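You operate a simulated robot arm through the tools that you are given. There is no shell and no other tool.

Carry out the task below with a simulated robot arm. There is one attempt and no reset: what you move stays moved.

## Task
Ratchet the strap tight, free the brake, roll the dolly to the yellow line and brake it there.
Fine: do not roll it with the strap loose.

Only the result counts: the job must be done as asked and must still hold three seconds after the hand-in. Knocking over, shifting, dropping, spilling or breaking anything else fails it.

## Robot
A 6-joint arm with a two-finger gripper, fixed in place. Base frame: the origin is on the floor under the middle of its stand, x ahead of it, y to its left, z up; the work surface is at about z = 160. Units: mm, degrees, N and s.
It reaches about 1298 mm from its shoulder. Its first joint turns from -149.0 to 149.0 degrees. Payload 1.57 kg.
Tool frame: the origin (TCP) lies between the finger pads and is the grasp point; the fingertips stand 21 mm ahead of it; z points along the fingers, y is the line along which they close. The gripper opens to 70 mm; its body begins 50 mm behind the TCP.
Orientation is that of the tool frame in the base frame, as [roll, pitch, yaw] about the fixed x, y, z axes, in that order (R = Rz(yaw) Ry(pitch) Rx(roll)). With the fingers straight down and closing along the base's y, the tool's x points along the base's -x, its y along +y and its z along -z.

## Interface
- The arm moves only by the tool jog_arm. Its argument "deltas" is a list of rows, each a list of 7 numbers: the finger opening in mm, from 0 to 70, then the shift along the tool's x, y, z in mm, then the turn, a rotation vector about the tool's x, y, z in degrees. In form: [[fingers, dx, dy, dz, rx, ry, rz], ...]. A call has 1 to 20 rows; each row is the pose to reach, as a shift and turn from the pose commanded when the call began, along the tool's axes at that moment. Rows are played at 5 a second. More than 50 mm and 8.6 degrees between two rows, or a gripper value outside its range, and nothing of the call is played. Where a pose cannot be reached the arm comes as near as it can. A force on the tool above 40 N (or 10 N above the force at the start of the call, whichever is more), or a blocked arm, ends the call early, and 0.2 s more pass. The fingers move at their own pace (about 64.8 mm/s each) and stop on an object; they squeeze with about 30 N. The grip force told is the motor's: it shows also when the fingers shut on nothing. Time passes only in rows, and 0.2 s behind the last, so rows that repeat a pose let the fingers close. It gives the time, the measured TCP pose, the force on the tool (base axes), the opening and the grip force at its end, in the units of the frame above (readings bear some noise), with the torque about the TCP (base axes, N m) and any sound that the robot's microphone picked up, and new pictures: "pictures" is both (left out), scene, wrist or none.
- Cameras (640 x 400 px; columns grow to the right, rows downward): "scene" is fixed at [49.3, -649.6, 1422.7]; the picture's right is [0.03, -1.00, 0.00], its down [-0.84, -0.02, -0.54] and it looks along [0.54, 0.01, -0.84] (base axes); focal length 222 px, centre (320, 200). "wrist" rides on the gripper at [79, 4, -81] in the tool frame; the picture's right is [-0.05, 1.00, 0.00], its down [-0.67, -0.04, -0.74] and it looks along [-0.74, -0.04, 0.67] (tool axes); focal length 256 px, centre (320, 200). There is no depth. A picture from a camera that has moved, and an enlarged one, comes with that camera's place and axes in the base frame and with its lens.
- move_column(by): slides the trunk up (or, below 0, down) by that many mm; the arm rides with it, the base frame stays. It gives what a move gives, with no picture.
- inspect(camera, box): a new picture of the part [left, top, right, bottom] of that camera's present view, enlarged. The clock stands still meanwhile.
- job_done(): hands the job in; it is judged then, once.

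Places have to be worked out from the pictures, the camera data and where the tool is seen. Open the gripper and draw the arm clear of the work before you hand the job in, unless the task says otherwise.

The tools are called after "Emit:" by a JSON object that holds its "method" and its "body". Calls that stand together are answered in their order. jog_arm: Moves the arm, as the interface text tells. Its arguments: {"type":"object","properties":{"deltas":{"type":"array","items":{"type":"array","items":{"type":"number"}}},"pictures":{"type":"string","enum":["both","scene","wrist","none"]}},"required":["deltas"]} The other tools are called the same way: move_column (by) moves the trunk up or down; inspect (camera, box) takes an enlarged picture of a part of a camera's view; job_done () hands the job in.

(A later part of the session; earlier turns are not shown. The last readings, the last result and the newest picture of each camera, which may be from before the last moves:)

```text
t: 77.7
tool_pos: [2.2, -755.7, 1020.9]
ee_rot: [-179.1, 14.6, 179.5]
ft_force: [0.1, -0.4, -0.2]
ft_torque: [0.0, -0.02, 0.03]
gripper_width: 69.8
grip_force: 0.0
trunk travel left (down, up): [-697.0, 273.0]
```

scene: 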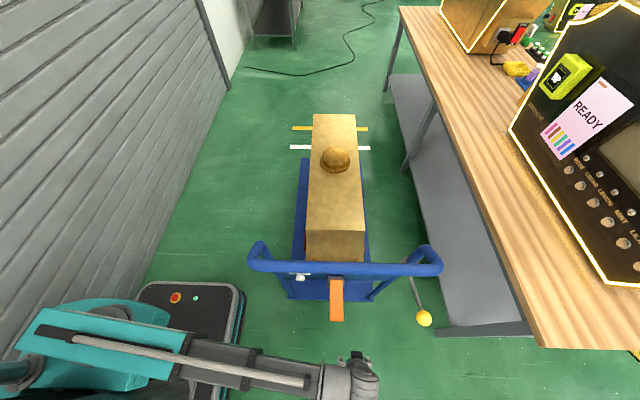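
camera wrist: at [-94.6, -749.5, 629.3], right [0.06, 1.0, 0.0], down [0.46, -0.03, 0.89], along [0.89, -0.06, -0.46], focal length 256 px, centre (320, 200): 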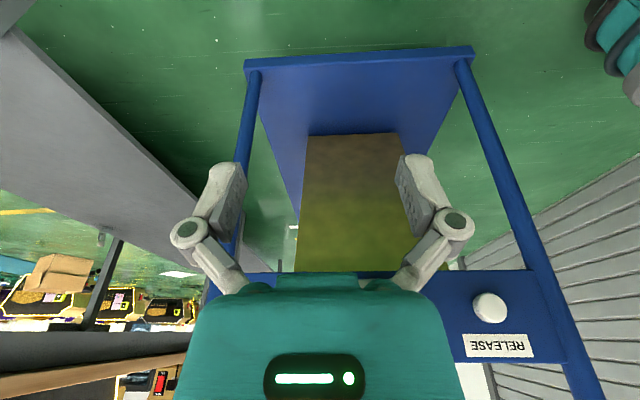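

Now level the tool to point straight down and centre it behind the bar.

Emit:
{"method": "jog_arm", "body": {"deltas": [[70, -23, 30, 9, 0, 7.3, 0], [70, -46.9, 60, 18.3, 0, 14.5, 0]], "pictures": "none"}}

```text
t: 78.3
tool_pos: [52.7, -697.0, 1015.9]
ee_rot: [-179.1, -0.1, 179.3]
ft_force: [0.1, -0.4, 1.1]
ft_torque: [0.0, 0.01, 0.0]
gripper_width: 70.0
grip_force: 0.1
trunk travel left (down, up): [-697.0, 273.0]
```

Roll the tool 90° so the fingers close along x around the bar.

Emit:
{"method": "jog_arm", "body": {"deltas": [[70, 0, 0, 0, 0, 0, 8.2], [70, 0, 0, 0, 0, 0, 16.4], [70, 0, 0, 0, 0, 0, 24.6], [70, 0, 0, 0, 0, 0, 32.8], [70, 0, 0, 0, 0, 0, 41], [70, 0, 0, 0, 0, 0, 49.2], [70, 0, 0, 0, 0, 0, 57.4], [70, 0, 0, 0, 0, 0, 65.6], [70, 0, 0, 0, 0, 0, 73.8], [70, 0, 0, 0, 0, 0, 82], [70, 0, 0, 0, 0, 0, 90]], "pictures": "both"}}

```text
t: 80.7
tool_pos: [54.0, -696.9, 1015.0]
ee_rot: [-179.9, 0.9, 89.2]
ft_force: [0.4, 0.1, 0.9]
ft_torque: [0.01, -0.04, -0.04]
gripper_width: 70.1
grip_force: 0.0
trunk travel left (down, up): [-697.0, 273.0]
camera wrist: at [59.0, -616.4, 1094.7], right [1.0, -0.07, 0.0], down [-0.05, -0.65, 0.75], along [-0.05, -0.75, -0.66], focal length 256 px, centre (320, 200)
```

scene: 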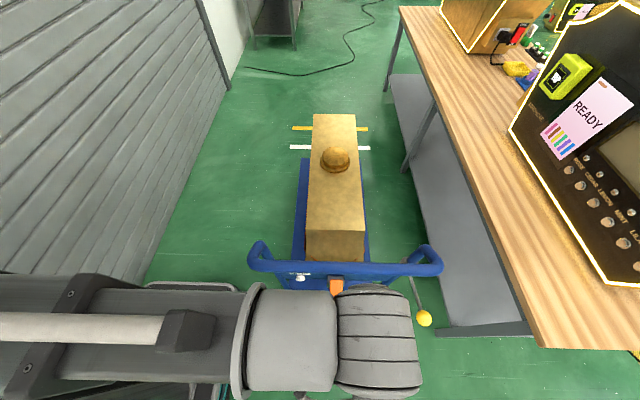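
wrist: 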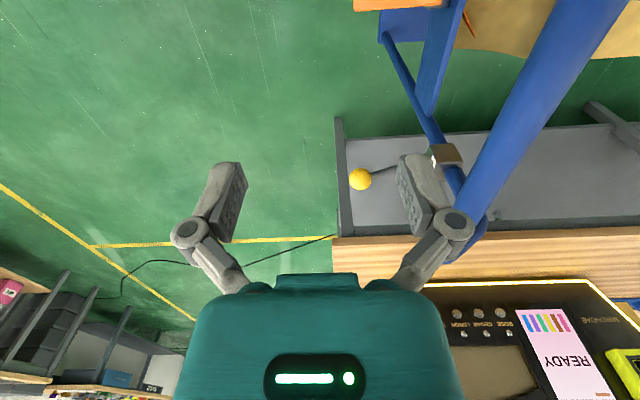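

Tool axes are now x_t=+Y, y_t=+X, z_t=down. Moving forward above the bar.

Emit:
{"method": "jog_arm", "body": {"deltas": [[70, 0, 44, 0, 0, 0, 0], [70, 0, 88, 0, 0, 0, 0], [70, 0, 131, 0, 0, 0, 0]], "pictures": "both"}}

```text
t: 81.5
tool_pos: [182.5, -696.7, 1016.1]
ee_rot: [179.9, 0.9, 89.2]
ft_force: [1.0, -0.3, 0.4]
ft_torque: [-0.05, -0.01, 0.02]
gripper_width: 70.3
grip_force: 0.1
trunk travel left (down, up): [-697.0, 273.0]
camera wrist: at [187.7, -615.4, 1094.6], right [1.0, -0.07, 0.0], down [-0.04, -0.65, 0.75], along [-0.05, -0.75, -0.66], focal length 256 px, centre (320, 200)
```

scene: 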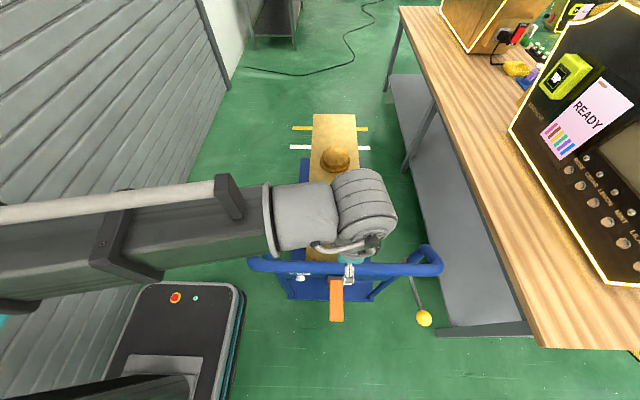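
wrist: 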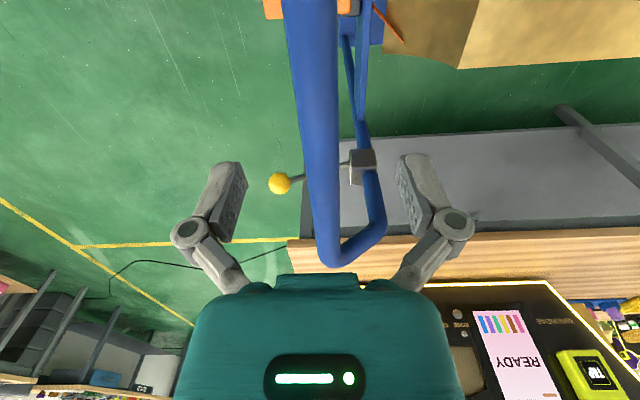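

The bar is centred between the fingers (x≈181). Lowering the trunk 65 mm onto it.

Emit:
{"method": "move_column", "body": {"by": -65}}

Emit:
{"method": "jog_arm", "body": {"deltas": [[70, 0, 0, 0, 0, 0, 0]], "pictures": "both"}}

```text
t: 82.6
tool_pos: [182.9, -695.6, 949.7]
ee_rot: [180.0, 0.9, 89.3]
ft_force: [0.3, 0.6, 0.2]
ft_torque: [0.02, 0.01, 0.01]
gripper_width: 70.1
grip_force: 0.0
trunk travel left (down, up): [-632.0, 338.0]
```

```text
t: 83.0
tool_pos: [182.2, -696.4, 950.7]
ee_rot: [180.0, 0.9, 89.3]
ft_force: [0.5, 0.5, -0.1]
ft_torque: [0.03, -0.02, -0.02]
gripper_width: 70.0
grip_force: 0.1
trunk travel left (down, up): [-632.0, 338.0]
camera wrist: at [187.3, -615.2, 1029.7], right [1.0, -0.07, 0.0], down [-0.04, -0.65, 0.75], along [-0.05, -0.75, -0.66], focal length 256 px, centre (320, 200)
```

scene: 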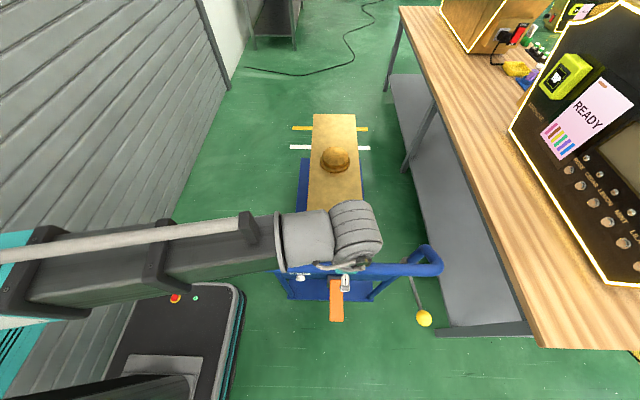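
wrist: 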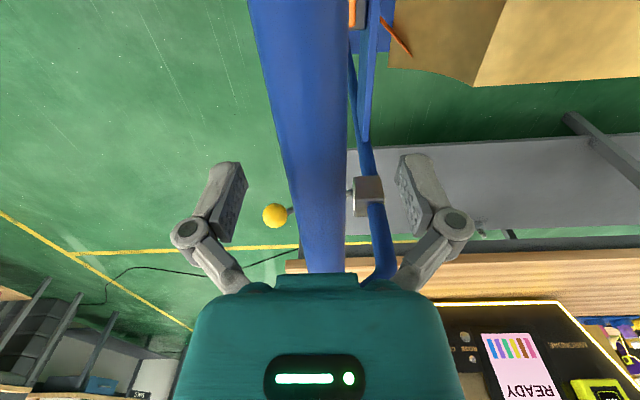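

The bar is between the fingers. I'll lower 10 mm more and close to grip it.

Emit:
{"method": "move_column", "body": {"by": -11}}

Emit:
{"method": "jog_arm", "body": {"deltas": [[50, 0, 0, 0, 0, 0, 0], [40, 0, 0, 0, 0, 0, 0], [30, 0, 0, 0, 0, 0, 0], [20, 0, 0, 0, 0, 0, 0], [20, 0, 0, 0, 0, 0, 0]], "pictures": "both"}}

```text
t: 83.6
tool_pos: [182.0, -695.3, 940.6]
ee_rot: [180.0, 0.9, 89.4]
ft_force: [-0.6, -0.2, -1.1]
ft_torque: [0.0, 0.03, 0.02]
gripper_width: 70.0
grip_force: 0.1
trunk travel left (down, up): [-621.0, 349.0]
```

```text
t: 84.8
tool_pos: [182.2, -695.5, 938.8]
ee_rot: [179.9, 0.8, 89.3]
ft_force: [-3.8, -0.5, 0.3]
ft_torque: [0.0, 0.04, 0.34]
gripper_width: 24.4
grip_force: 31.8
trunk travel left (down, up): [-621.0, 349.0]
camera wrist: at [186.9, -615.2, 1018.7], right [1.0, -0.07, 0.0], down [-0.04, -0.65, 0.75], along [-0.05, -0.75, -0.66], focal length 256 px, centre (320, 200)
```

scene: 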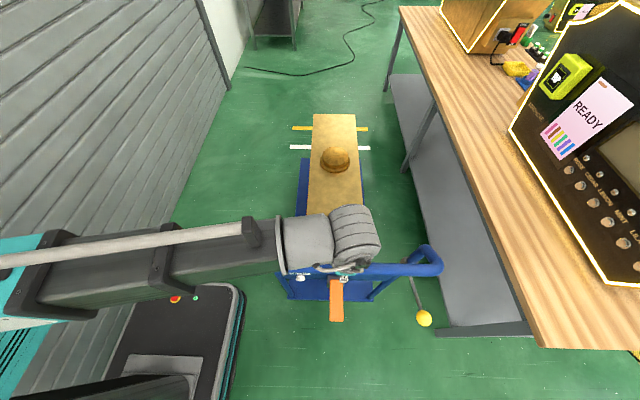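
wrist: 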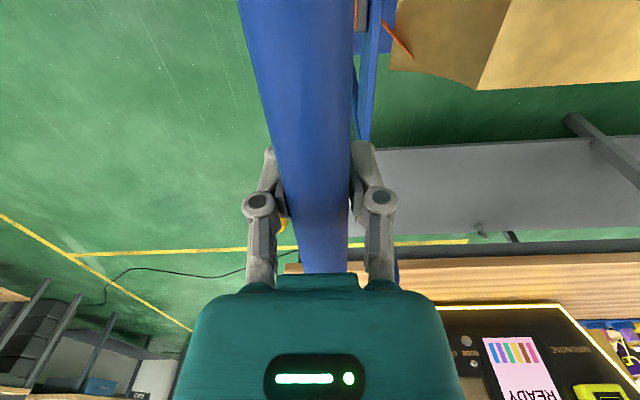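

The bar is firmly gripped (24 mm). From the pictures, the deck's front edge is at x≈1241 and the yellow line at about x≈1760–1810, so roughly 540 mm to roll. I'll start with a gentle ~96 mm push and check that the load follows.

Emit:
{"method": "jog_arm", "body": {"deltas": [[20, 0, 1, 0, 0, 0, 0], [20, 0, 3, 0, 0, 0, 0], [20, 0.1, 6, 0, 0, 0, 0], [20, 0.1, 10, 0, 0, 0, 0], [20, 0.2, 15, 0, 0, 0, 0], [20, 0.3, 21, 0, 0, 0, 0], [20, 0.3, 27, 0, 0, 0, 0], [20, 0.4, 34, 0, 0, 0, 0], [20, 0.5, 41, 0, 0, 0, 0], [20, 0.6, 48, 0, 0, 0, 0], [20, 0.7, 55, 0, 0, 0, 0], [20, 0.8, 62, 0, 0, 0, 0], [20, 0.8, 69, 0, 0, 0, 0], [20, 0.9, 75, 0, 0, 0, 0], [20, 1.0, 81, 0, 0, 0, 0], [20, 1.0, 86, 0, 0, 0, 0], [20, 1.1, 90, 0, 0, 0, 0], [20, 1.1, 93, 0, 0, 0, 0], [20, 1.2, 95, 0, 0, 0, 0], [20, 1.2, 96, 0, 0, 0, 0]], "pictures": "both"}}

```text
t: 89.0
tool_pos: [277.9, -696.0, 938.3]
ee_rot: [-179.9, 0.8, 89.4]
ft_force: [-5.5, -1.8, -0.8]
ft_torque: [0.53, 0.03, 0.36]
gripper_width: 24.5
grip_force: 32.0
trunk travel left (down, up): [-621.0, 349.0]
camera wrist: at [282.7, -615.1, 1018.7], right [1.0, -0.07, 0.0], down [-0.04, -0.66, 0.75], along [-0.05, -0.75, -0.66], focal length 256 px, centre (320, 200)
```

scene: 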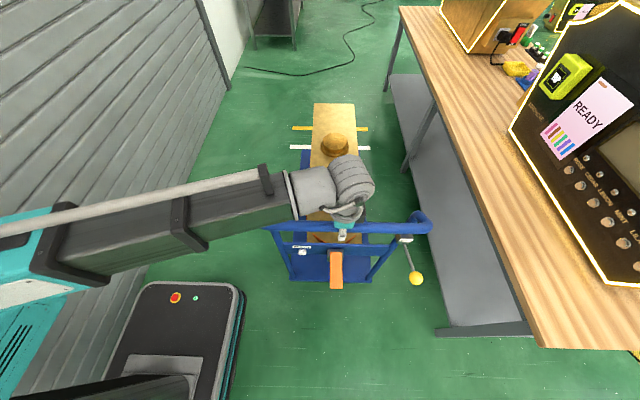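
wrist: 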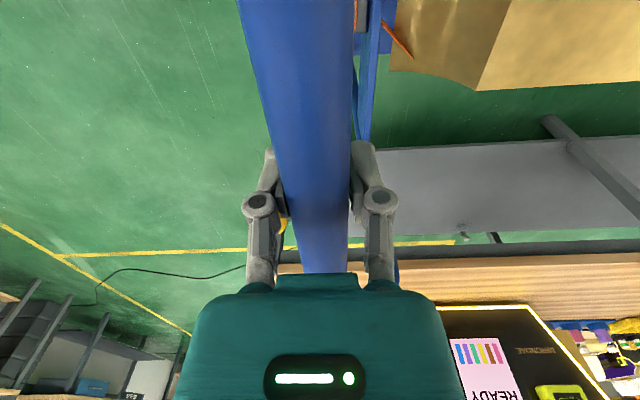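

Rolling is smooth (≈5 N). The load, hat and strap travel with the dolly. Let me check the front edge versus the lines.

Emit:
{"method": "inspect", "body": {"camera": "scene", "box": [280, 95, 390, 185]}}

```text
4.44 times, centred on (335, 140) of scene
camera zoom: at [49.3, -649.6, 1422.7], right [0.03, -1.0, 0.0], down [-0.84, -0.02, -0.54], along [0.54, 0.01, -0.84], focal length 986 px, centre (253, 467)
```

zoom: 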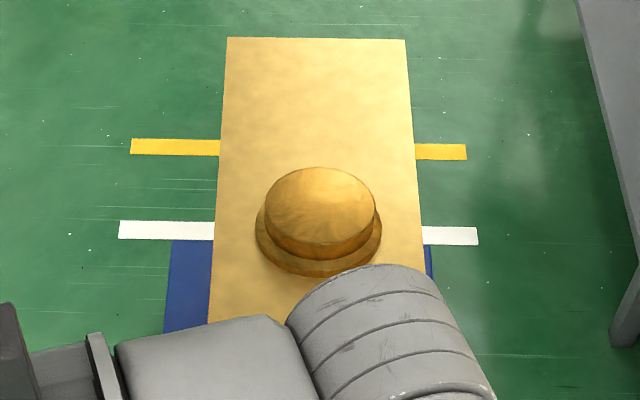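

The front edge is approaching the white line in view, parallax included. Continuing the roll with another smooth 180 mm.

Emit:
{"method": "jog_arm", "body": {"deltas": [[20, 0, 2, 0, 0, 0, 0], [20, 0.1, 6, 0, 0, 0, 0], [20, 0.1, 12, 0, 0, 0, 0], [20, 0.2, 20, 0, 0, 0, 0], [20, 0.3, 30, 0, 0, 0, 0], [20, 0.4, 42, 0, 0, 0, 0], [20, 0.6, 54, 0, 0, 0, 0], [20, 0.7, 66, 0, 0, 0, 0], [20, 0.8, 78, 0, 0, 0, 0], [20, 0.9, 90, 0, 0, 0, 0], [20, 1.1, 102, 0, 0, 0, 0], [20, 1.2, 114, 0, 0, 0, 0], [20, 1.3, 126, 0, 0, 0, 0], [20, 1.4, 138, 0, 0, 0, 0], [20, 1.6, 150, 0, 0, 0, 0], [20, 1.7, 160, 0, 0, 0, 0], [20, 1.8, 168, 0, 0, 0, 0], [20, 1.8, 174, 0, 0, 0, 0], [20, 1.9, 178, 0, 0, 0, 0], [20, 1.9, 180, 0, 0, 0, 0]], "pictures": "both"}}

Emit:
{"method": "inspect", "body": {"camera": "scene", "box": [280, 75, 390, 165]}}

```text
t: 93.2
tool_pos: [457.6, -696.3, 939.6]
ee_rot: [179.9, 0.9, 89.3]
ft_force: [-4.9, 12.2, -9.4]
ft_torque: [0.29, -0.02, 0.35]
gripper_width: 24.5
grip_force: 32.0
trunk travel left (down, up): [-621.0, 349.0]
camera wrist: at [463.4, -615.2, 1018.8], right [1.0, -0.07, 0.0], down [-0.04, -0.65, 0.75], along [-0.05, -0.75, -0.66], focal length 256 px, centre (320, 200)
```

scene: 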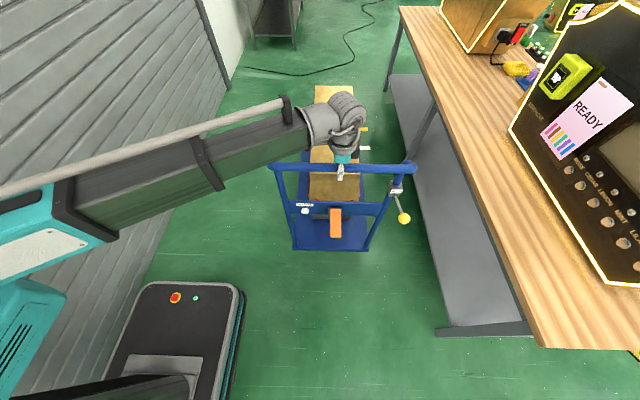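
wrist: 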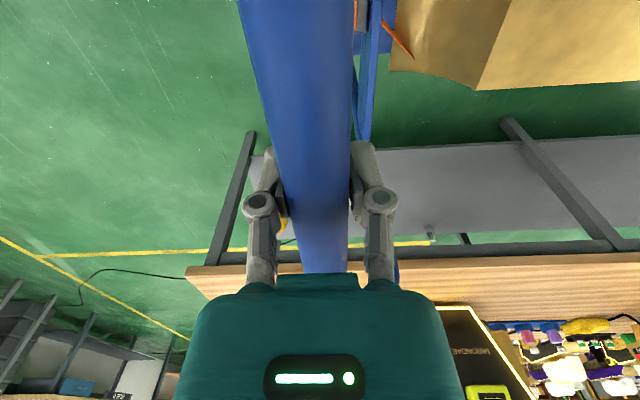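

```text
4.44 times, centred on (335, 120) of scene
camera zoom: at [49.3, -649.6, 1422.7], right [0.03, -1.0, 0.0], down [-0.84, -0.02, -0.54], along [0.54, 0.01, -0.84], focal length 986 px, centre (253, 556)
```

zoom: 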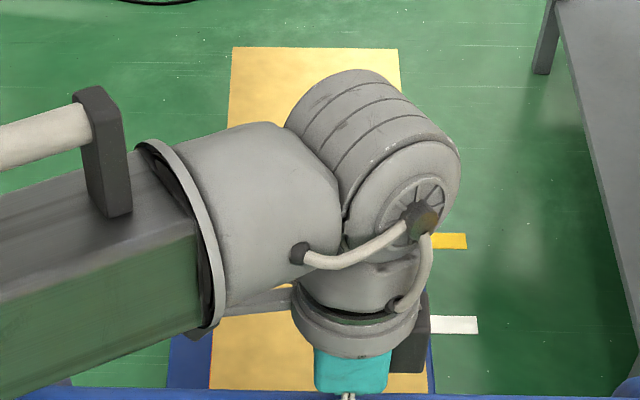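

Rolled 275 mm so far. A lateral force of 12 N has built up along the bar, so I'll briefly open and re-grip to relieve it before continuing.

Emit:
{"method": "jog_arm", "body": {"deltas": [[32, 0, 0, 0, 0, 0, 0], [36, 0, 0, 0, 0, 0, 0], [30, 0, 0, 0, 0, 0, 0], [20, 0, 0, 0, 0, 0, 0], [20, 0, 0, 0, 0, 0, 0]], "pictures": "none"}}

```text
t: 94.4
tool_pos: [457.5, -696.5, 939.9]
ee_rot: [-179.9, 0.9, 89.3]
ft_force: [1.7, -2.8, 3.6]
ft_torque: [-0.06, 0.02, 0.37]
gripper_width: 24.7
grip_force: 31.6
trunk travel left (down, up): [-621.0, 349.0]
```

Forces relieved. Rolling another 180 mm.

Emit:
{"method": "jog_arm", "body": {"deltas": [[20, 0, 2, 0, 0, 0, 0], [20, 0.1, 6, 0, 0, 0, 0], [20, 0.1, 12, 0, 0, 0, 0], [20, 0.2, 20, 0, 0, 0, 0], [20, 0.3, 30, 0, 0, 0, 0], [20, 0.5, 42, 0, 0, 0, 0], [20, 0.6, 54, 0, 0, 0, 0], [20, 0.8, 66, 0, 0, 0, 0], [20, 0.9, 78, 0, 0, 0, 0], [20, 1.1, 90, 0, 0, 0, 0], [20, 1.2, 102, 0, 0, 0, 0], [20, 1.4, 114, 0, 0, 0, 0], [20, 1.5, 126, 0, 0, 0, 0], [20, 1.7, 138, 0, 0, 0, 0], [20, 1.8, 150, 0, 0, 0, 0], [20, 1.9, 160, 0, 0, 0, 0], [20, 2.0, 168, 0, 0, 0, 0], [20, 2.1, 174, 0, 0, 0, 0], [20, 2.1, 178, 0, 0, 0, 0], [20, 2.2, 180, 0, 0, 0, 0]], "pictures": "both"}}

```text
t: 98.6
tool_pos: [638.6, -697.0, 939.5]
ee_rot: [-179.9, 0.9, 89.3]
ft_force: [-4.7, 2.5, -1.5]
ft_torque: [0.16, -0.08, 0.53]
gripper_width: 24.3
grip_force: 32.5
trunk travel left (down, up): [-621.0, 349.0]
camera wrist: at [644.0, -616.0, 1018.8], right [1.0, -0.07, 0.0], down [-0.04, -0.65, 0.76], along [-0.05, -0.75, -0.65], focal length 256 px, centre (320, 200)
```

scene: 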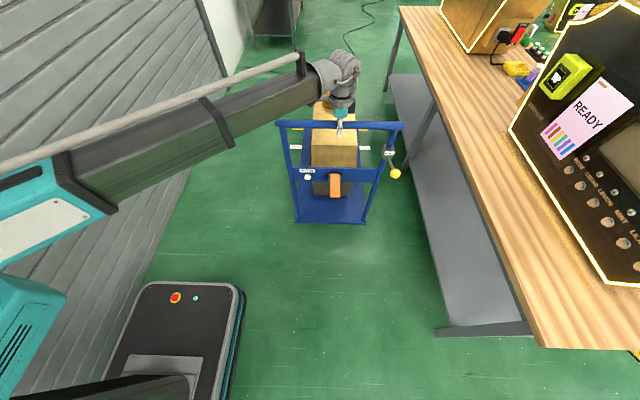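
wrist: 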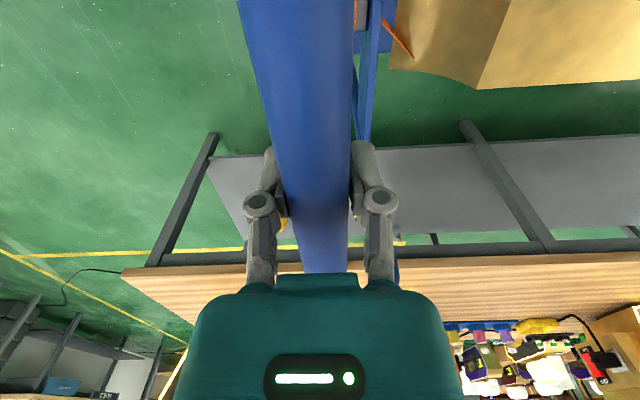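

Emit:
{"method": "inspect", "body": {"camera": "scene", "box": [275, 105, 405, 180]}}

Emit:
{"method": "inspect", "body": {"camera": "scene", "box": [285, 115, 345, 160]}}

Emit:
{"method": "inspect", "body": {"camera": "scene", "box": [345, 105, 405, 150]}}

```text
4.92 times, centred on (340, 142) of scene
camera zoom: at [49.3, -649.6, 1422.7], right [0.03, -1.0, 0.0], down [-0.84, -0.02, -0.54], along [0.54, 0.01, -0.84], focal length 1092 px, centre (222, 483)
```

zoom: 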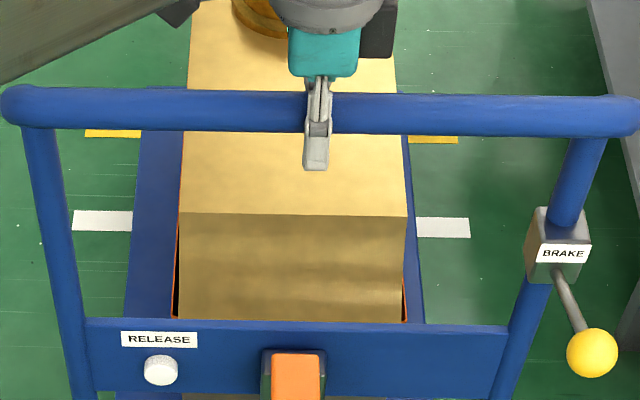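

```text
8.89 times, centred on (315, 138) of scene
camera zoom: at [49.3, -649.6, 1422.7], right [0.03, -1.0, 0.0], down [-0.84, -0.02, -0.54], along [0.54, 0.01, -0.84], focal length 1972 px, centre (364, 756)
```

zoom: 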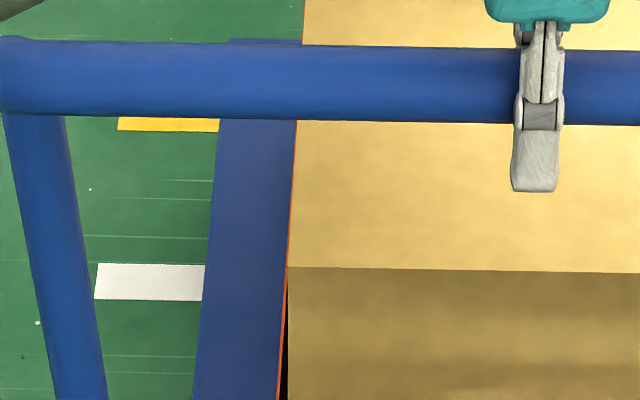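

```text
8.89 times, centred on (375, 128) of scene
camera zoom: at [49.3, -649.6, 1422.7], right [0.03, -1.0, 0.0], down [-0.84, -0.02, -0.54], along [0.54, 0.01, -0.84], focal length 1972 px, centre (-169, 844)
```

zoom: 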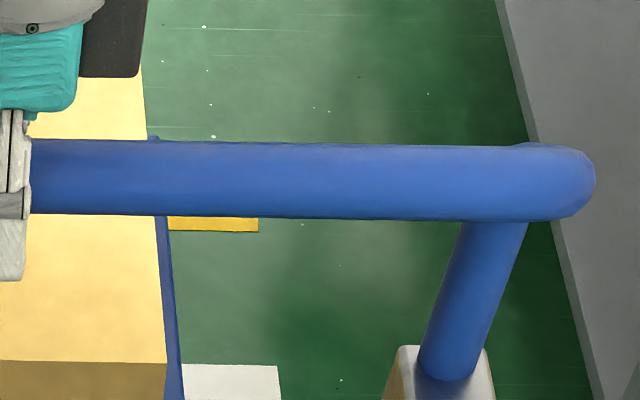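

The front edge is now roughly 55–110 mm short of the yellow line, but the scene camera's parallax is too coarse. I'll let go of the bar (the dolly stands still, level) and use the wrist camera from the front-left for a precise look.

Emit:
{"method": "jog_arm", "body": {"deltas": [[40, 0, 0, 0, 0, 0, 0], [60, 0, 0, 0, 0, 0, 0], [70, 0, 0, 0, 0, 0, 0]], "pictures": "none"}}

Emit:
{"method": "move_column", "body": {"by": 120}}

```text
t: 99.4
tool_pos: [639.2, -696.4, 939.2]
ee_rot: [-180.0, 0.8, 89.3]
ft_force: [0.7, 0.4, 0.1]
ft_torque: [0.01, 0.03, -0.01]
gripper_width: 69.7
grip_force: 0.0
trunk travel left (down, up): [-621.0, 349.0]
```

```text
t: 100.9
tool_pos: [638.8, -696.4, 1060.0]
ee_rot: [-180.0, 0.9, 89.4]
ft_force: [-0.4, -0.2, 0.1]
ft_torque: [0.02, -0.03, 0.03]
gripper_width: 69.9
grip_force: 0.0
trunk travel left (down, up): [-741.0, 229.0]
```

Clear of the bar. Moving the wrist to the front-left with the camera turned to look forward.

Emit:
{"method": "jog_arm", "body": {"deltas": [[70, 31, 24, 0, 0, 0, -7.5], [70, 62, 48, 0, 0, 0, -15], [70, 92, 72, 0, 0, 0, -22.5], [70, 123, 96, 0, 0, 0, -30], [70, 154, 120, 0, 0, 0, -37.5], [70, 185, 144, 0, 0, 0, -45], [70, 215, 168, 0, 0, 0, -52.5], [70, 246, 192, 0, 0, 0, -60], [70, 277, 216, 0, 0, 0, -67.5], [70, 308, 240, 0, 0, 0, -75], [70, 338, 265, 0, 0, 0, -82.5], [70, 369, 290, 0, 0, 0, -90]], "pictures": "both"}}

```text
t: 103.5
tool_pos: [935.8, -334.4, 1059.3]
ee_rot: [-179.2, 0.0, 179.4]
ft_force: [0.3, -0.3, 0.5]
ft_torque: [-0.01, 0.02, 0.02]
gripper_width: 70.0
grip_force: 0.1
out of reach, approached as far as the arm can: row 3, 4, 5, 6, 7, 8, 9, 10, 11, 12
trunk travel left (down, up): [-741.0, 229.0]
camera wrist: at [856.8, -327.4, 1139.5], right [0.06, 1.0, -0.02], down [0.67, -0.03, 0.75], along [0.74, -0.06, -0.67], focal length 256 px, centre (320, 200)
```

scene: 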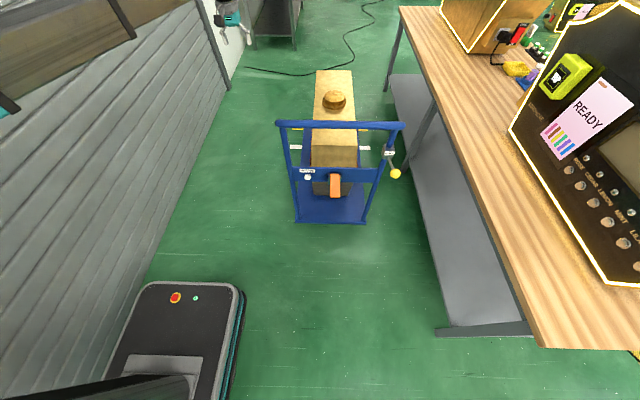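
wrist: 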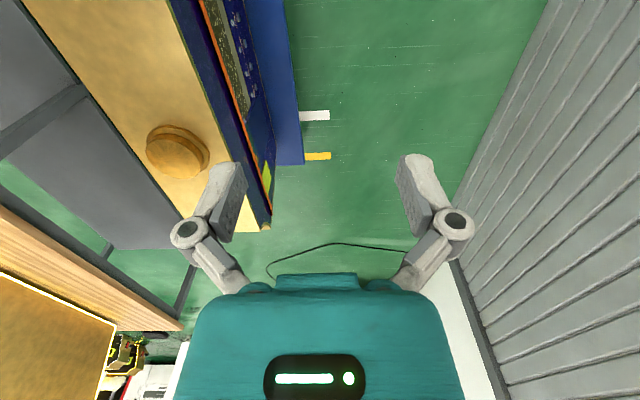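

Emit:
{"method": "inspect", "body": {"camera": "wrist", "box": [250, 90, 350, 190]}}

Emit:
{"method": "inspect", "body": {"camera": "wrist", "box": [180, 0, 340, 240]}}

```text
4.00 times, centred on (300, 140) of wrist
camera zoom: at [856.8, -327.4, 1139.5], right [0.06, 1.0, -0.02], down [0.67, -0.03, 0.75], along [0.74, -0.06, -0.67], focal length 1024 px, centre (400, 440)
```

zoom: 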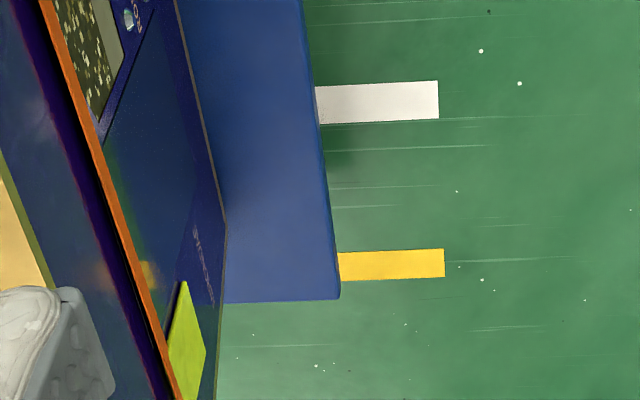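

```text
1.67 times, centred on (260, 120) of wrist
camera zoom: at [856.8, -327.4, 1139.5], right [0.06, 1.0, -0.02], down [0.67, -0.03, 0.75], along [0.74, -0.06, -0.67], focal length 427 px, centre (420, 333)
```

zoom: 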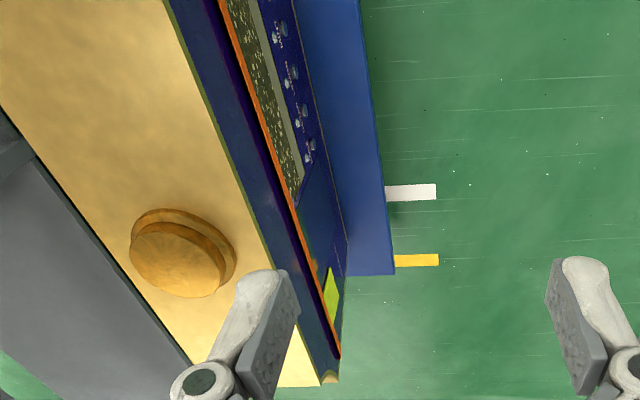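

Great view: deck front corner and yellow line side by side. To remove height parallax I'll raise the trunk 200 mm and take a second view for triangulation.

Emit:
{"method": "move_column", "body": {"by": 220}}

Emit:
{"method": "inspect", "body": {"camera": "wrist", "box": [250, 90, 350, 190]}}

```text
t: 105.8
tool_pos: [935.6, -334.7, 1279.5]
ee_rot: [-179.1, 0.0, 179.2]
ft_force: [0.5, 0.4, -0.2]
ft_torque: [0.02, -0.01, 0.01]
gripper_width: 70.1
grip_force: 0.0
trunk travel left (down, up): [-961.0, 9.0]
```

```text
4.00 times, centred on (300, 140) of wrist
camera zoom: at [856.3, -327.6, 1359.5], right [0.07, 1.0, -0.02], down [0.67, -0.03, 0.75], along [0.74, -0.06, -0.67], focal length 1024 px, centre (400, 440)
```

zoom: 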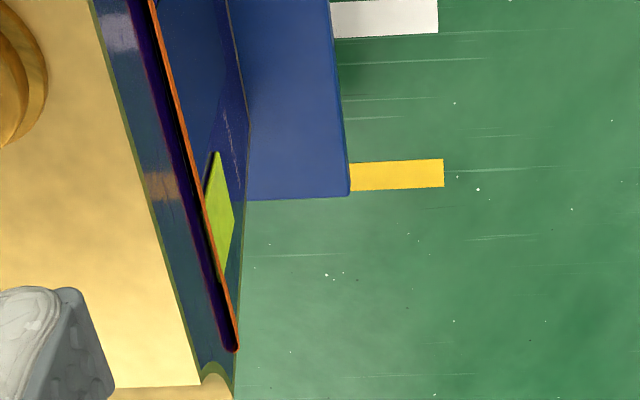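

Triangulated: deck front edge at x≈1678 (z≈157), yellow line spans x≈1731–1780 (centre ≈1755). So about 78 mm remain to bring the front edge to the line's centre. I'll return to the bar.

Emit:
{"method": "move_column", "body": {"by": -220}}

Emit:
{"method": "jog_arm", "body": {"deltas": [[70, 24, -30, 0, 0, 0, 7.5], [70, 49, -61, 0, 0, 0, 15], [70, 73, -91, 0, 0, 0, 22.5], [70, 98, -122, 0, 0, 0, 30], [70, 122, -152, 0, 0, 0, 37.5], [70, 146, -183, 0, 0, 0, 45], [70, 171, -213, 0, 0, 0, 52.5], [70, 195, -244, 0, 0, 0, 60], [70, 219, -274, 0, 0, 0, 67.5], [70, 244, -305, 0, 0, 0, 75], [70, 268, -335, 0, 0, 0, 82.5], [70, 292.6, -365.5, 0, 0, 0, 90]], "pictures": "both"}}

```text
t: 108.1
tool_pos: [934.8, -333.6, 1060.7]
ee_rot: [-179.0, 0.0, 179.2]
ft_force: [0.5, -0.2, 0.4]
ft_torque: [-0.02, 0.03, 0.01]
gripper_width: 70.1
grip_force: 0.0
trunk travel left (down, up): [-741.0, 229.0]
```

```text
t: 110.7
tool_pos: [639.6, -695.7, 1059.1]
ee_rot: [-179.9, 0.9, 89.2]
ft_force: [-0.2, 0.3, -0.3]
ft_torque: [0.0, 0.01, 0.02]
gripper_width: 69.7
grip_force: 0.1
out of reach, approached as far as the arm can: row 10, 11, 12
trunk travel left (down, up): [-741.0, 229.0]
camera wrist: at [645.5, -615.4, 1138.6], right [1.0, -0.07, 0.0], down [-0.05, -0.65, 0.75], along [-0.05, -0.75, -0.66], focal length 256 px, centre (320, 200)
```

scene: 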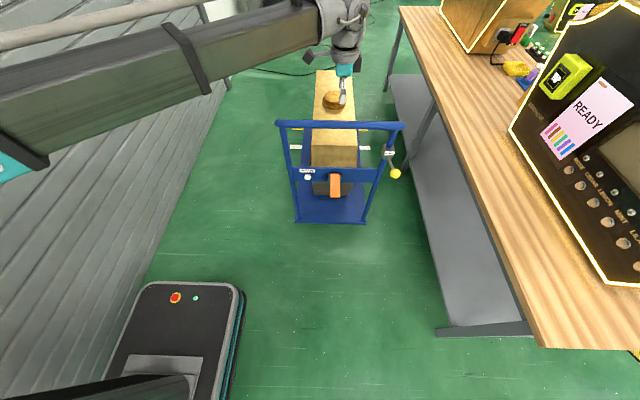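
wrist: 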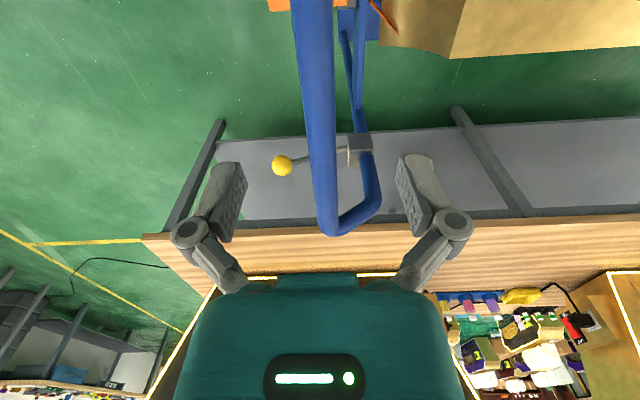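

Back over the bar at the same x. Lowering 120 mm and gripping it again.

Emit:
{"method": "move_column", "body": {"by": -120}}

Emit:
{"method": "jog_arm", "body": {"deltas": [[50, 0, 0, 0, 0, 0, 0], [40, 0, 0, 0, 0, 0, 0], [30, 0, 0, 0, 0, 0, 0], [20, 0, 0, 0, 0, 0, 0], [20, 0, 0, 0, 0, 0, 0]], "pictures": "none"}}

```text
t: 112.2
tool_pos: [640.0, -696.1, 940.4]
ee_rot: [-179.9, 0.8, 89.3]
ft_force: [0.4, -0.4, -0.1]
ft_torque: [0.0, 0.01, 0.03]
gripper_width: 70.1
grip_force: 0.1
trunk travel left (down, up): [-621.0, 349.0]
```

```text
t: 113.4
tool_pos: [639.2, -696.6, 939.1]
ee_rot: [-179.9, 0.9, 89.3]
ft_force: [-5.9, 0.7, 0.4]
ft_torque: [0.2, 0.05, 0.31]
gripper_width: 24.3
grip_force: 31.7
trunk travel left (down, up): [-621.0, 349.0]
```

Gripped again. Pushing the final 77 mm gently.

Emit:
{"method": "jog_arm", "body": {"deltas": [[20, 0, 1, 0, 0, 0, 0], [20, 0, 3, 0, 0, 0, 0], [20, 0.1, 6, 0, 0, 0, 0], [20, 0.1, 10, 0, 0, 0, 0], [20, 0.2, 15, 0, 0, 0, 0], [20, 0.2, 20, 0, 0, 0, 0], [20, 0.3, 26, 0, 0, 0, 0], [20, 0.4, 32, 0, 0, 0, 0], [20, 0.5, 38, 0, 0, 0, 0], [20, 0.5, 44, 0, 0, 0, 0], [20, 0.6, 50, 0, 0, 0, 0], [20, 0.7, 55, 0, 0, 0, 0], [20, 0.7, 60, 0, 0, 0, 0], [20, 0.8, 65, 0, 0, 0, 0], [20, 0.8, 69, 0, 0, 0, 0], [20, 0.9, 72, 0, 0, 0, 0], [20, 0.9, 74, 0, 0, 0, 0], [20, 0.9, 75, 0, 0, 0, 0], [20, 0.9, 76, 0, 0, 0, 0], [20, 0.9, 77, 0, 0, 0, 0]], "pictures": "scene"}}

```text
t: 117.6
tool_pos: [717.8, -696.8, 939.7]
ee_rot: [179.9, 1.0, 89.4]
ft_force: [-4.3, -0.8, 0.0]
ft_torque: [0.3, 0.03, 0.42]
gripper_width: 24.4
grip_force: 31.9
trunk travel left (down, up): [-621.0, 349.0]
```

scene: 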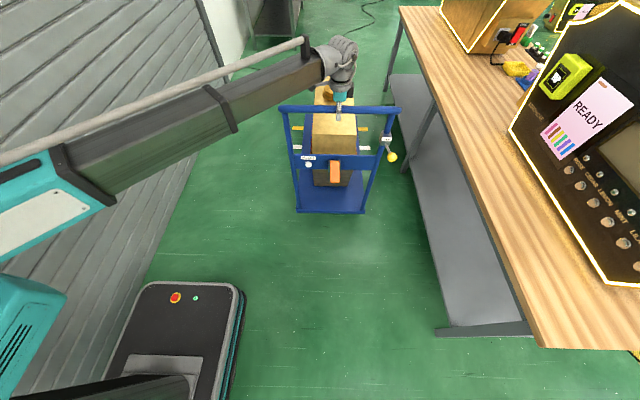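

The dolly should now be at the line. I'll release the bar and raise clear, then reposition for the brake knob (now expected near (644,-905,805)).

Emit:
{"method": "jog_arm", "body": {"deltas": [[40, 0, 0, 0, 0, 0, 0], [60, 0, 0, 0, 0, 0, 0], [70, 0, 0, 0, 0, 0, 0]], "pictures": "none"}}

Emit:
{"method": "move_column", "body": {"by": 120}}

```text
t: 118.4
tool_pos: [717.6, -695.8, 939.3]
ee_rot: [-180.0, 0.9, 89.3]
ft_force: [-0.2, -0.6, -0.1]
ft_torque: [-0.03, 0.0, -0.01]
gripper_width: 69.7
grip_force: 0.1
trunk travel left (down, up): [-621.0, 349.0]
```

```text
t: 119.9
tool_pos: [717.5, -695.5, 1059.5]
ee_rot: [180.0, 1.0, 89.3]
ft_force: [0.4, 0.0, 0.4]
ft_torque: [0.01, 0.0, 0.0]
gripper_width: 70.1
grip_force: 0.1
trunk travel left (down, up): [-741.0, 229.0]
```

Before braking, I'll verify the front edge against the line from the same viewpoint (this also turns the tool to the orientation needed for the brake).

Emit:
{"method": "jog_arm", "body": {"deltas": [[70, 30, 18, 0, 0, 0, -7.5], [70, 61, 36, 0, 0, 0, -15], [70, 91, 53, 0, 0, 0, -22.5], [70, 121, 71, 0, 0, 0, -30], [70, 152, 89, 0, 0, 0, -37.5], [70, 182, 107, 0, 0, 0, -45], [70, 212, 125, 0, 0, 0, -52.5], [70, 242, 142, 0, 0, 0, -60], [70, 273, 160, 0, 0, 0, -67.5], [70, 303, 178, 0, 0, 0, -75], [70, 333, 196, 0, 0, 0, -82.5], [70, 363.6, 213.6, 0, 0, 0, -90]], "pictures": "wrist"}}

Emit:
{"method": "inspect", "body": {"camera": "wrist", "box": [250, 90, 350, 190]}}

```text
t: 122.5
tool_pos: [936.2, -334.1, 1059.0]
ee_rot: [-179.1, 0.0, 179.4]
ft_force: [0.5, -0.5, -0.4]
ft_torque: [-0.01, 0.0, 0.01]
gripper_width: 69.8
grip_force: 0.1
out of reach, approached as far as the arm can: row 7, 8, 9, 10, 11, 12
trunk travel left (down, up): [-741.0, 229.0]
camera wrist: at [856.9, -327.5, 1139.6], right [0.06, 1.0, -0.02], down [0.67, -0.03, 0.75], along [0.74, -0.06, -0.67], focal length 256 px, centre (320, 200)
```

wrist: 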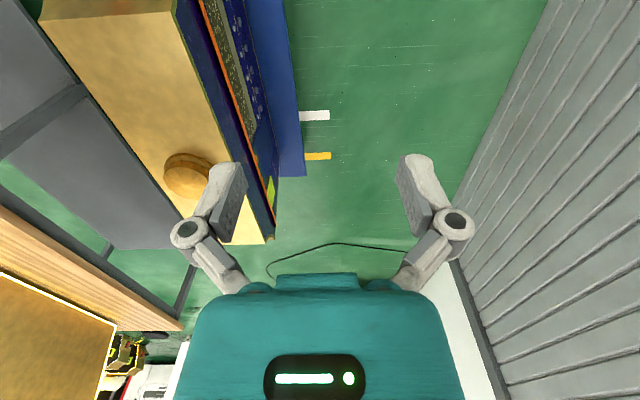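

```text
4.00 times, centred on (300, 140) of wrist
camera zoom: at [856.9, -327.5, 1139.6], right [0.06, 1.0, -0.02], down [0.67, -0.03, 0.75], along [0.74, -0.06, -0.67], focal length 1024 px, centre (400, 440)
```

zoom: 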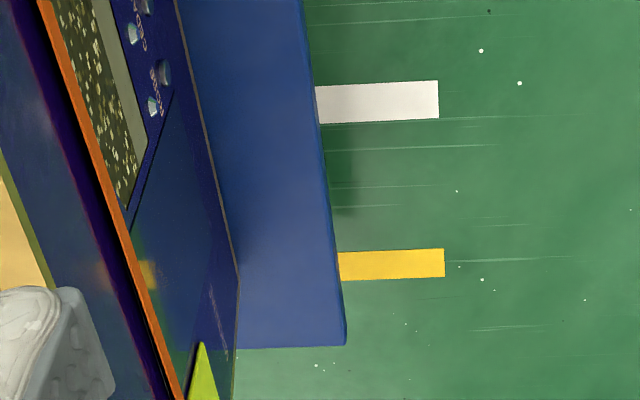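

The deck's front edge is now at x≈1755, right at the centre of the yellow line (1731–1780). Now heading back around behind the dolly to set the brake.

Emit:
{"method": "jog_arm", "body": {"deltas": [[70, 28, -34, 0, 0, 0, 0], [70, 56, -69, 0, 0, 0, 0], [70, 84, -103, 0, 0, 0, 0], [70, 112, -138, 0, 0, 0, 0], [70, 141, -172, 0, 0, 0, 0], [60, 169, -206, 0, 0, 0, 0], [50, 197, -241, 0, 0, 0, 0], [40, 225, -275, 0, 0, 0, 0], [30, 253, -310, 0, 0, 0, 0], [20, 281, -344, 0, 0, 0, 0], [20, 309, -379, 0, 0, 0, 0], [20, 337, -413, 0, 0, 0, 0], [20, 366, -447, 0, 0, 0, 0], [20, 394, -482, 0, 0, 0, 0], [20, 422, -516, 0, 0, 0, 0], [20, 450, -551, 0, 0, 0, 0]], "pictures": "both"}}

```text
t: 125.9
tool_pos: [479.9, -878.1, 1060.0]
ee_rot: [-179.1, 0.0, 179.3]
ft_force: [0.5, 0.5, -0.5]
ft_torque: [0.0, 0.02, 0.0]
gripper_width: 19.9
grip_force: 0.0
out of reach, approached as far as the arm can: row 9, 10, 11, 12, 13, 14, 15, 16
trunk travel left (down, up): [-741.0, 229.0]
camera wrist: at [400.4, -872.2, 1139.6], right [0.06, 1.0, -0.01], down [0.67, -0.03, 0.75], along [0.74, -0.06, -0.67], focal length 256 px, centre (320, 200)
```

scene: 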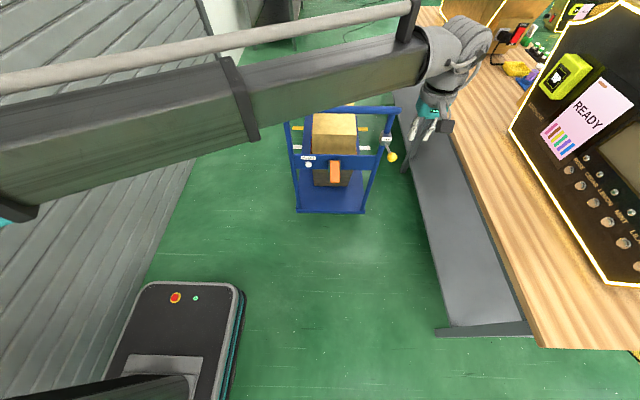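
wrist: 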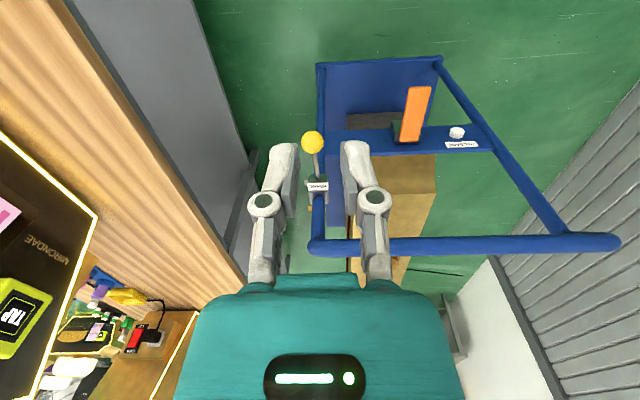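

The brake knob is at about (637,-902,805) in this view. Pitching the tool to horizontal while staying high and behind it.

Emit:
{"method": "jog_arm", "body": {"deltas": [[20, -5.5, -2, -2, 0, -8.2, 0], [20, -11, -5, -8, 0, -16.4, 0], [20, -16, -7, -17, 0, -24.6, 0], [20, -22, -9, -30, 0, -32.8, 0], [20, -27, -11, -46, 0, -41, 0], [20, -33, -14, -65, 0, -49.2, 0], [20, -38, -16, -87, 0, -57.4, 0], [20, -44, -18, -110, 0, -65.6, 0], [20, -49, -20, -136, 0, -73.8, 0], [20, -55, -23, -162, 0, -82, 0], [20, -60, -25, -188, 0, -89.5, 0]], "pictures": "none"}}

```text
t: 128.3
tool_pos: [536.6, -904.3, 1244.9]
ee_rot: [-106.5, 89.2, -107.1]
ft_force: [-0.7, -0.2, 0.1]
ft_torque: [0.02, 0.01, -0.02]
gripper_width: 20.1
grip_force: 0.0
out of reach, approached as far as the arm can: row 11
trunk travel left (down, up): [-741.0, 229.0]
```

Lowering the trunk 390 mm so the fingers are just above knob height, still ~60 mm behind it.

Emit:
{"method": "move_column", "body": {"by": -390}}

Emit:
{"method": "jog_arm", "body": {"deltas": [[20, 0, 0, 0, 0, 0, 0]], "pictures": "both"}}

```text
t: 132.1
tool_pos: [536.8, -904.5, 854.7]
ee_rot: [-113.5, 89.0, -114.3]
ft_force: [0.6, 0.3, -0.3]
ft_torque: [0.01, 0.05, -0.01]
gripper_width: 20.1
grip_force: 0.1
trunk travel left (down, up): [-351.0, 619.0]
```

```text
t: 132.5
tool_pos: [536.6, -905.1, 855.1]
ee_rot: [-113.6, 89.0, -114.2]
ft_force: [0.6, 0.6, -0.2]
ft_torque: [-0.02, -0.04, -0.03]
gripper_width: 19.9
grip_force: 0.0
trunk travel left (down, up): [-351.0, 619.0]
camera wrist: at [455.2, -899.4, 774.7], right [0.01, 1.0, 0.04], down [-0.74, -0.02, 0.67], along [0.67, -0.04, 0.74], focal length 256 px, centre (320, 200)
```

scene: 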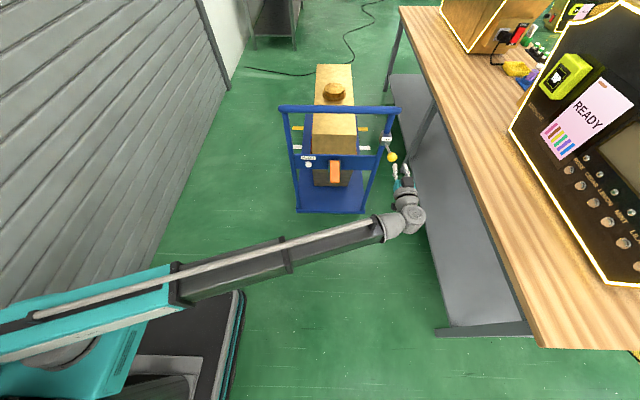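
wrist: 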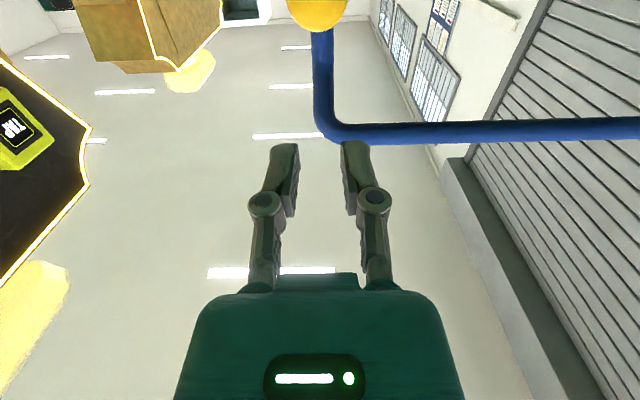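

Knob is straight ahead at about (640,-905,807). Advancing over it, then pressing down with the trunk.

Emit:
{"method": "jog_arm", "body": {"deltas": [[20, 0, 0, 25, 0, 0, 0], [20, 0, 0, 50, 0, 0, 0], [20, 0, 0, 75, 0, 0, 0], [20, 0, 0, 100, 0, 0, 0]], "pictures": "both"}}

```text
t: 133.5
tool_pos: [635.9, -904.3, 853.5]
ee_rot: [-115.8, 89.1, -116.6]
ft_force: [0.7, 0.5, -0.1]
ft_torque: [0.02, 0.01, -0.01]
gripper_width: 20.2
grip_force: 0.1
trunk travel left (down, up): [-351.0, 619.0]
camera wrist: at [553.9, -900.7, 774.6], right [0.01, 1.0, 0.04], down [-0.74, -0.02, 0.67], along [0.67, -0.04, 0.74], focal length 256 px, centre (320, 200)
```

scene: 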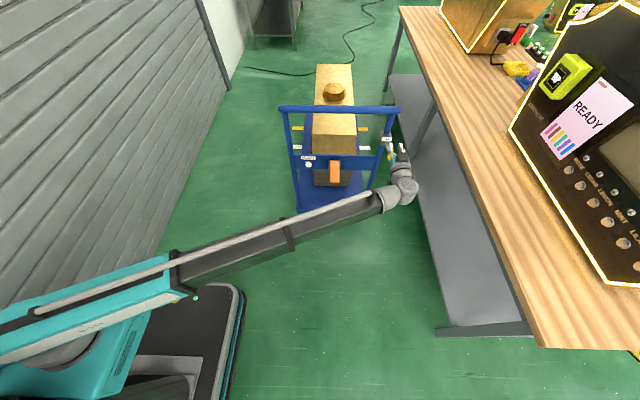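
wrist: 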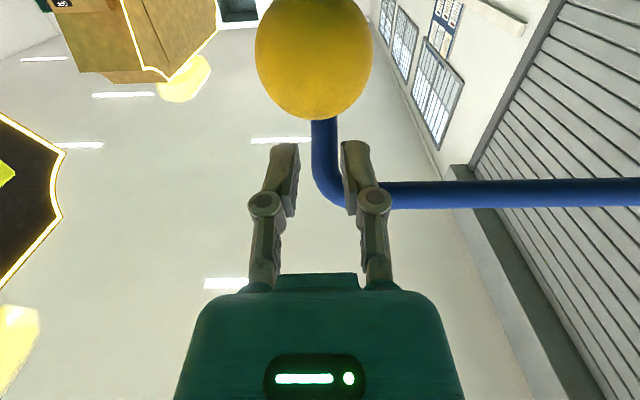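

Fingers are directly above the knob. Pressing down in steps.

Emit:
{"method": "move_column", "body": {"by": -30}}

Emit:
{"method": "move_column", "body": {"by": -20}}

Emit:
{"method": "jog_arm", "body": {"deltas": [[20, 0, 0, 0, 0, 0, 0]], "pictures": "both"}}

```text
t: 134.2
tool_pos: [634.9, -905.8, 824.4]
ee_rot: [-116.2, 88.9, -116.9]
ft_force: [0.3, -0.7, 0.0]
ft_torque: [0.04, 0.02, 0.02]
gripper_width: 20.0
grip_force: 0.0
trunk travel left (down, up): [-321.0, 649.0]
```

```text
t: 134.9
tool_pos: [634.7, -905.6, 804.1]
ee_rot: [-116.4, 89.1, -117.1]
ft_force: [0.1, -0.1, -0.6]
ft_torque: [-0.02, -0.02, 0.02]
gripper_width: 20.0
grip_force: 0.0
trunk travel left (down, up): [-301.0, 669.0]
```

```text
t: 135.3
tool_pos: [634.8, -905.1, 804.1]
ee_rot: [-116.2, 89.0, -116.9]
ft_force: [0.7, -0.3, -0.3]
ft_torque: [0.01, 0.01, 0.01]
gripper_width: 20.2
grip_force: 0.1
trunk travel left (down, up): [-301.0, 669.0]
camera wrist: at [553.6, -900.7, 724.6], right [0.01, 1.0, 0.04], down [-0.74, -0.02, 0.67], along [0.67, -0.04, 0.74], focal length 256 px, centre (320, 200)
```

scene: 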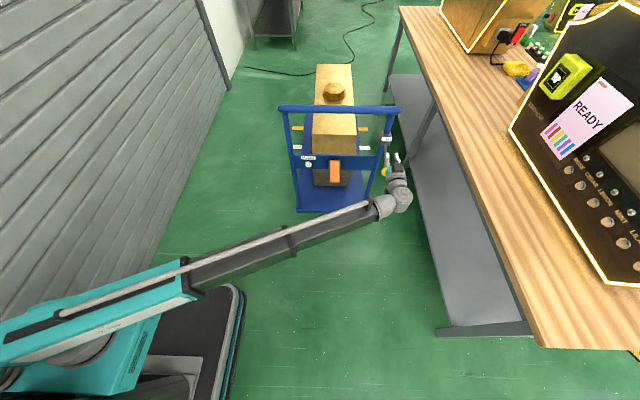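
wrist: 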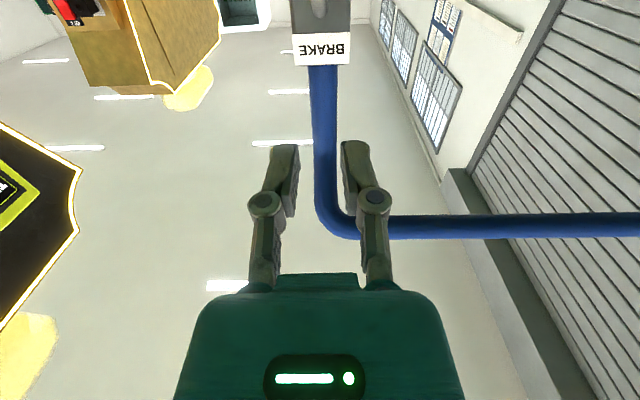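

No force, and the knob has left the wrist view, so the lever seems to have snapped down already. Let me look closely.

Emit:
{"method": "inspect", "body": {"camera": "scene", "box": [350, 120, 430, 200]}}

Emit:
{"method": "inspect", "body": {"camera": "wrist", "box": [250, 0, 400, 120]}}

```text
5.00 times, centred on (390, 160) of scene
camera zoom: at [49.3, -649.6, 1422.7], right [0.03, -1.0, 0.0], down [-0.84, -0.02, -0.54], along [0.54, 0.01, -0.84], focal length 1109 px, centre (-30, 400)
```

zoom: 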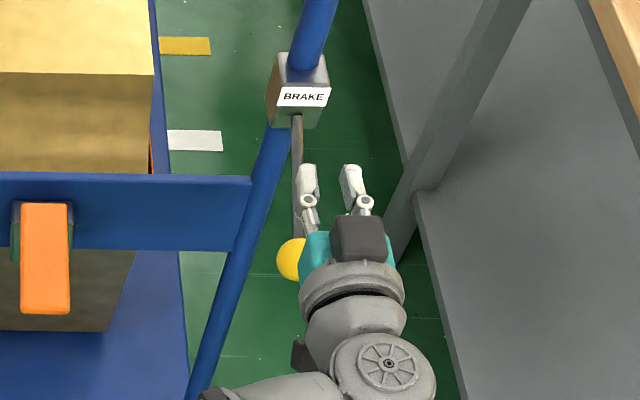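

```text
3.33 times, centred on (325, 60) of wrist
camera zoom: at [553.6, -900.7, 724.6], right [0.01, 1.0, 0.04], down [-0.74, -0.02, 0.67], along [0.67, -0.04, 0.74], focal length 853 px, centre (303, 667)
```

zoom: 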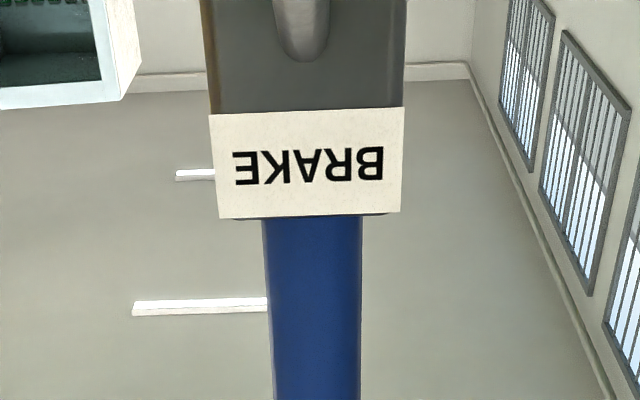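

The lever has dropped to its lower (braked) position. I'll follow down and press lightly to make sure it's fully home.

Emit:
{"method": "move_column", "body": {"by": -62}}

Emit:
{"method": "move_column", "body": {"by": -7}}

Emit:
{"method": "move_column", "body": {"by": -5}}

```text
t: 136.3
tool_pos: [635.2, -904.9, 742.8]
ee_rot: [-116.2, 89.0, -116.9]
ft_force: [0.3, -0.2, 0.1]
ft_torque: [0.0, 0.01, -0.01]
gripper_width: 20.0
grip_force: 0.0
trunk travel left (down, up): [-239.0, 731.0]
```

```text
t: 136.9
tool_pos: [635.5, -903.5, 735.6]
ee_rot: [-116.1, 89.0, -116.8]
ft_force: [-0.3, 1.0, 1.1]
ft_torque: [0.02, 0.01, -0.02]
gripper_width: 20.4
grip_force: 0.8
trunk travel left (down, up): [-232.0, 738.0]
```

```text
t: 137.4
tool_pos: [634.4, -905.1, 732.9]
ee_rot: [-102.7, 89.1, -103.4]
ft_force: [3.4, -3.8, 23.7]
ft_torque: [-0.08, -0.32, -0.11]
gripper_width: 22.6
grip_force: 24.1
trunk travel left (down, up): [-227.0, 743.0]
```

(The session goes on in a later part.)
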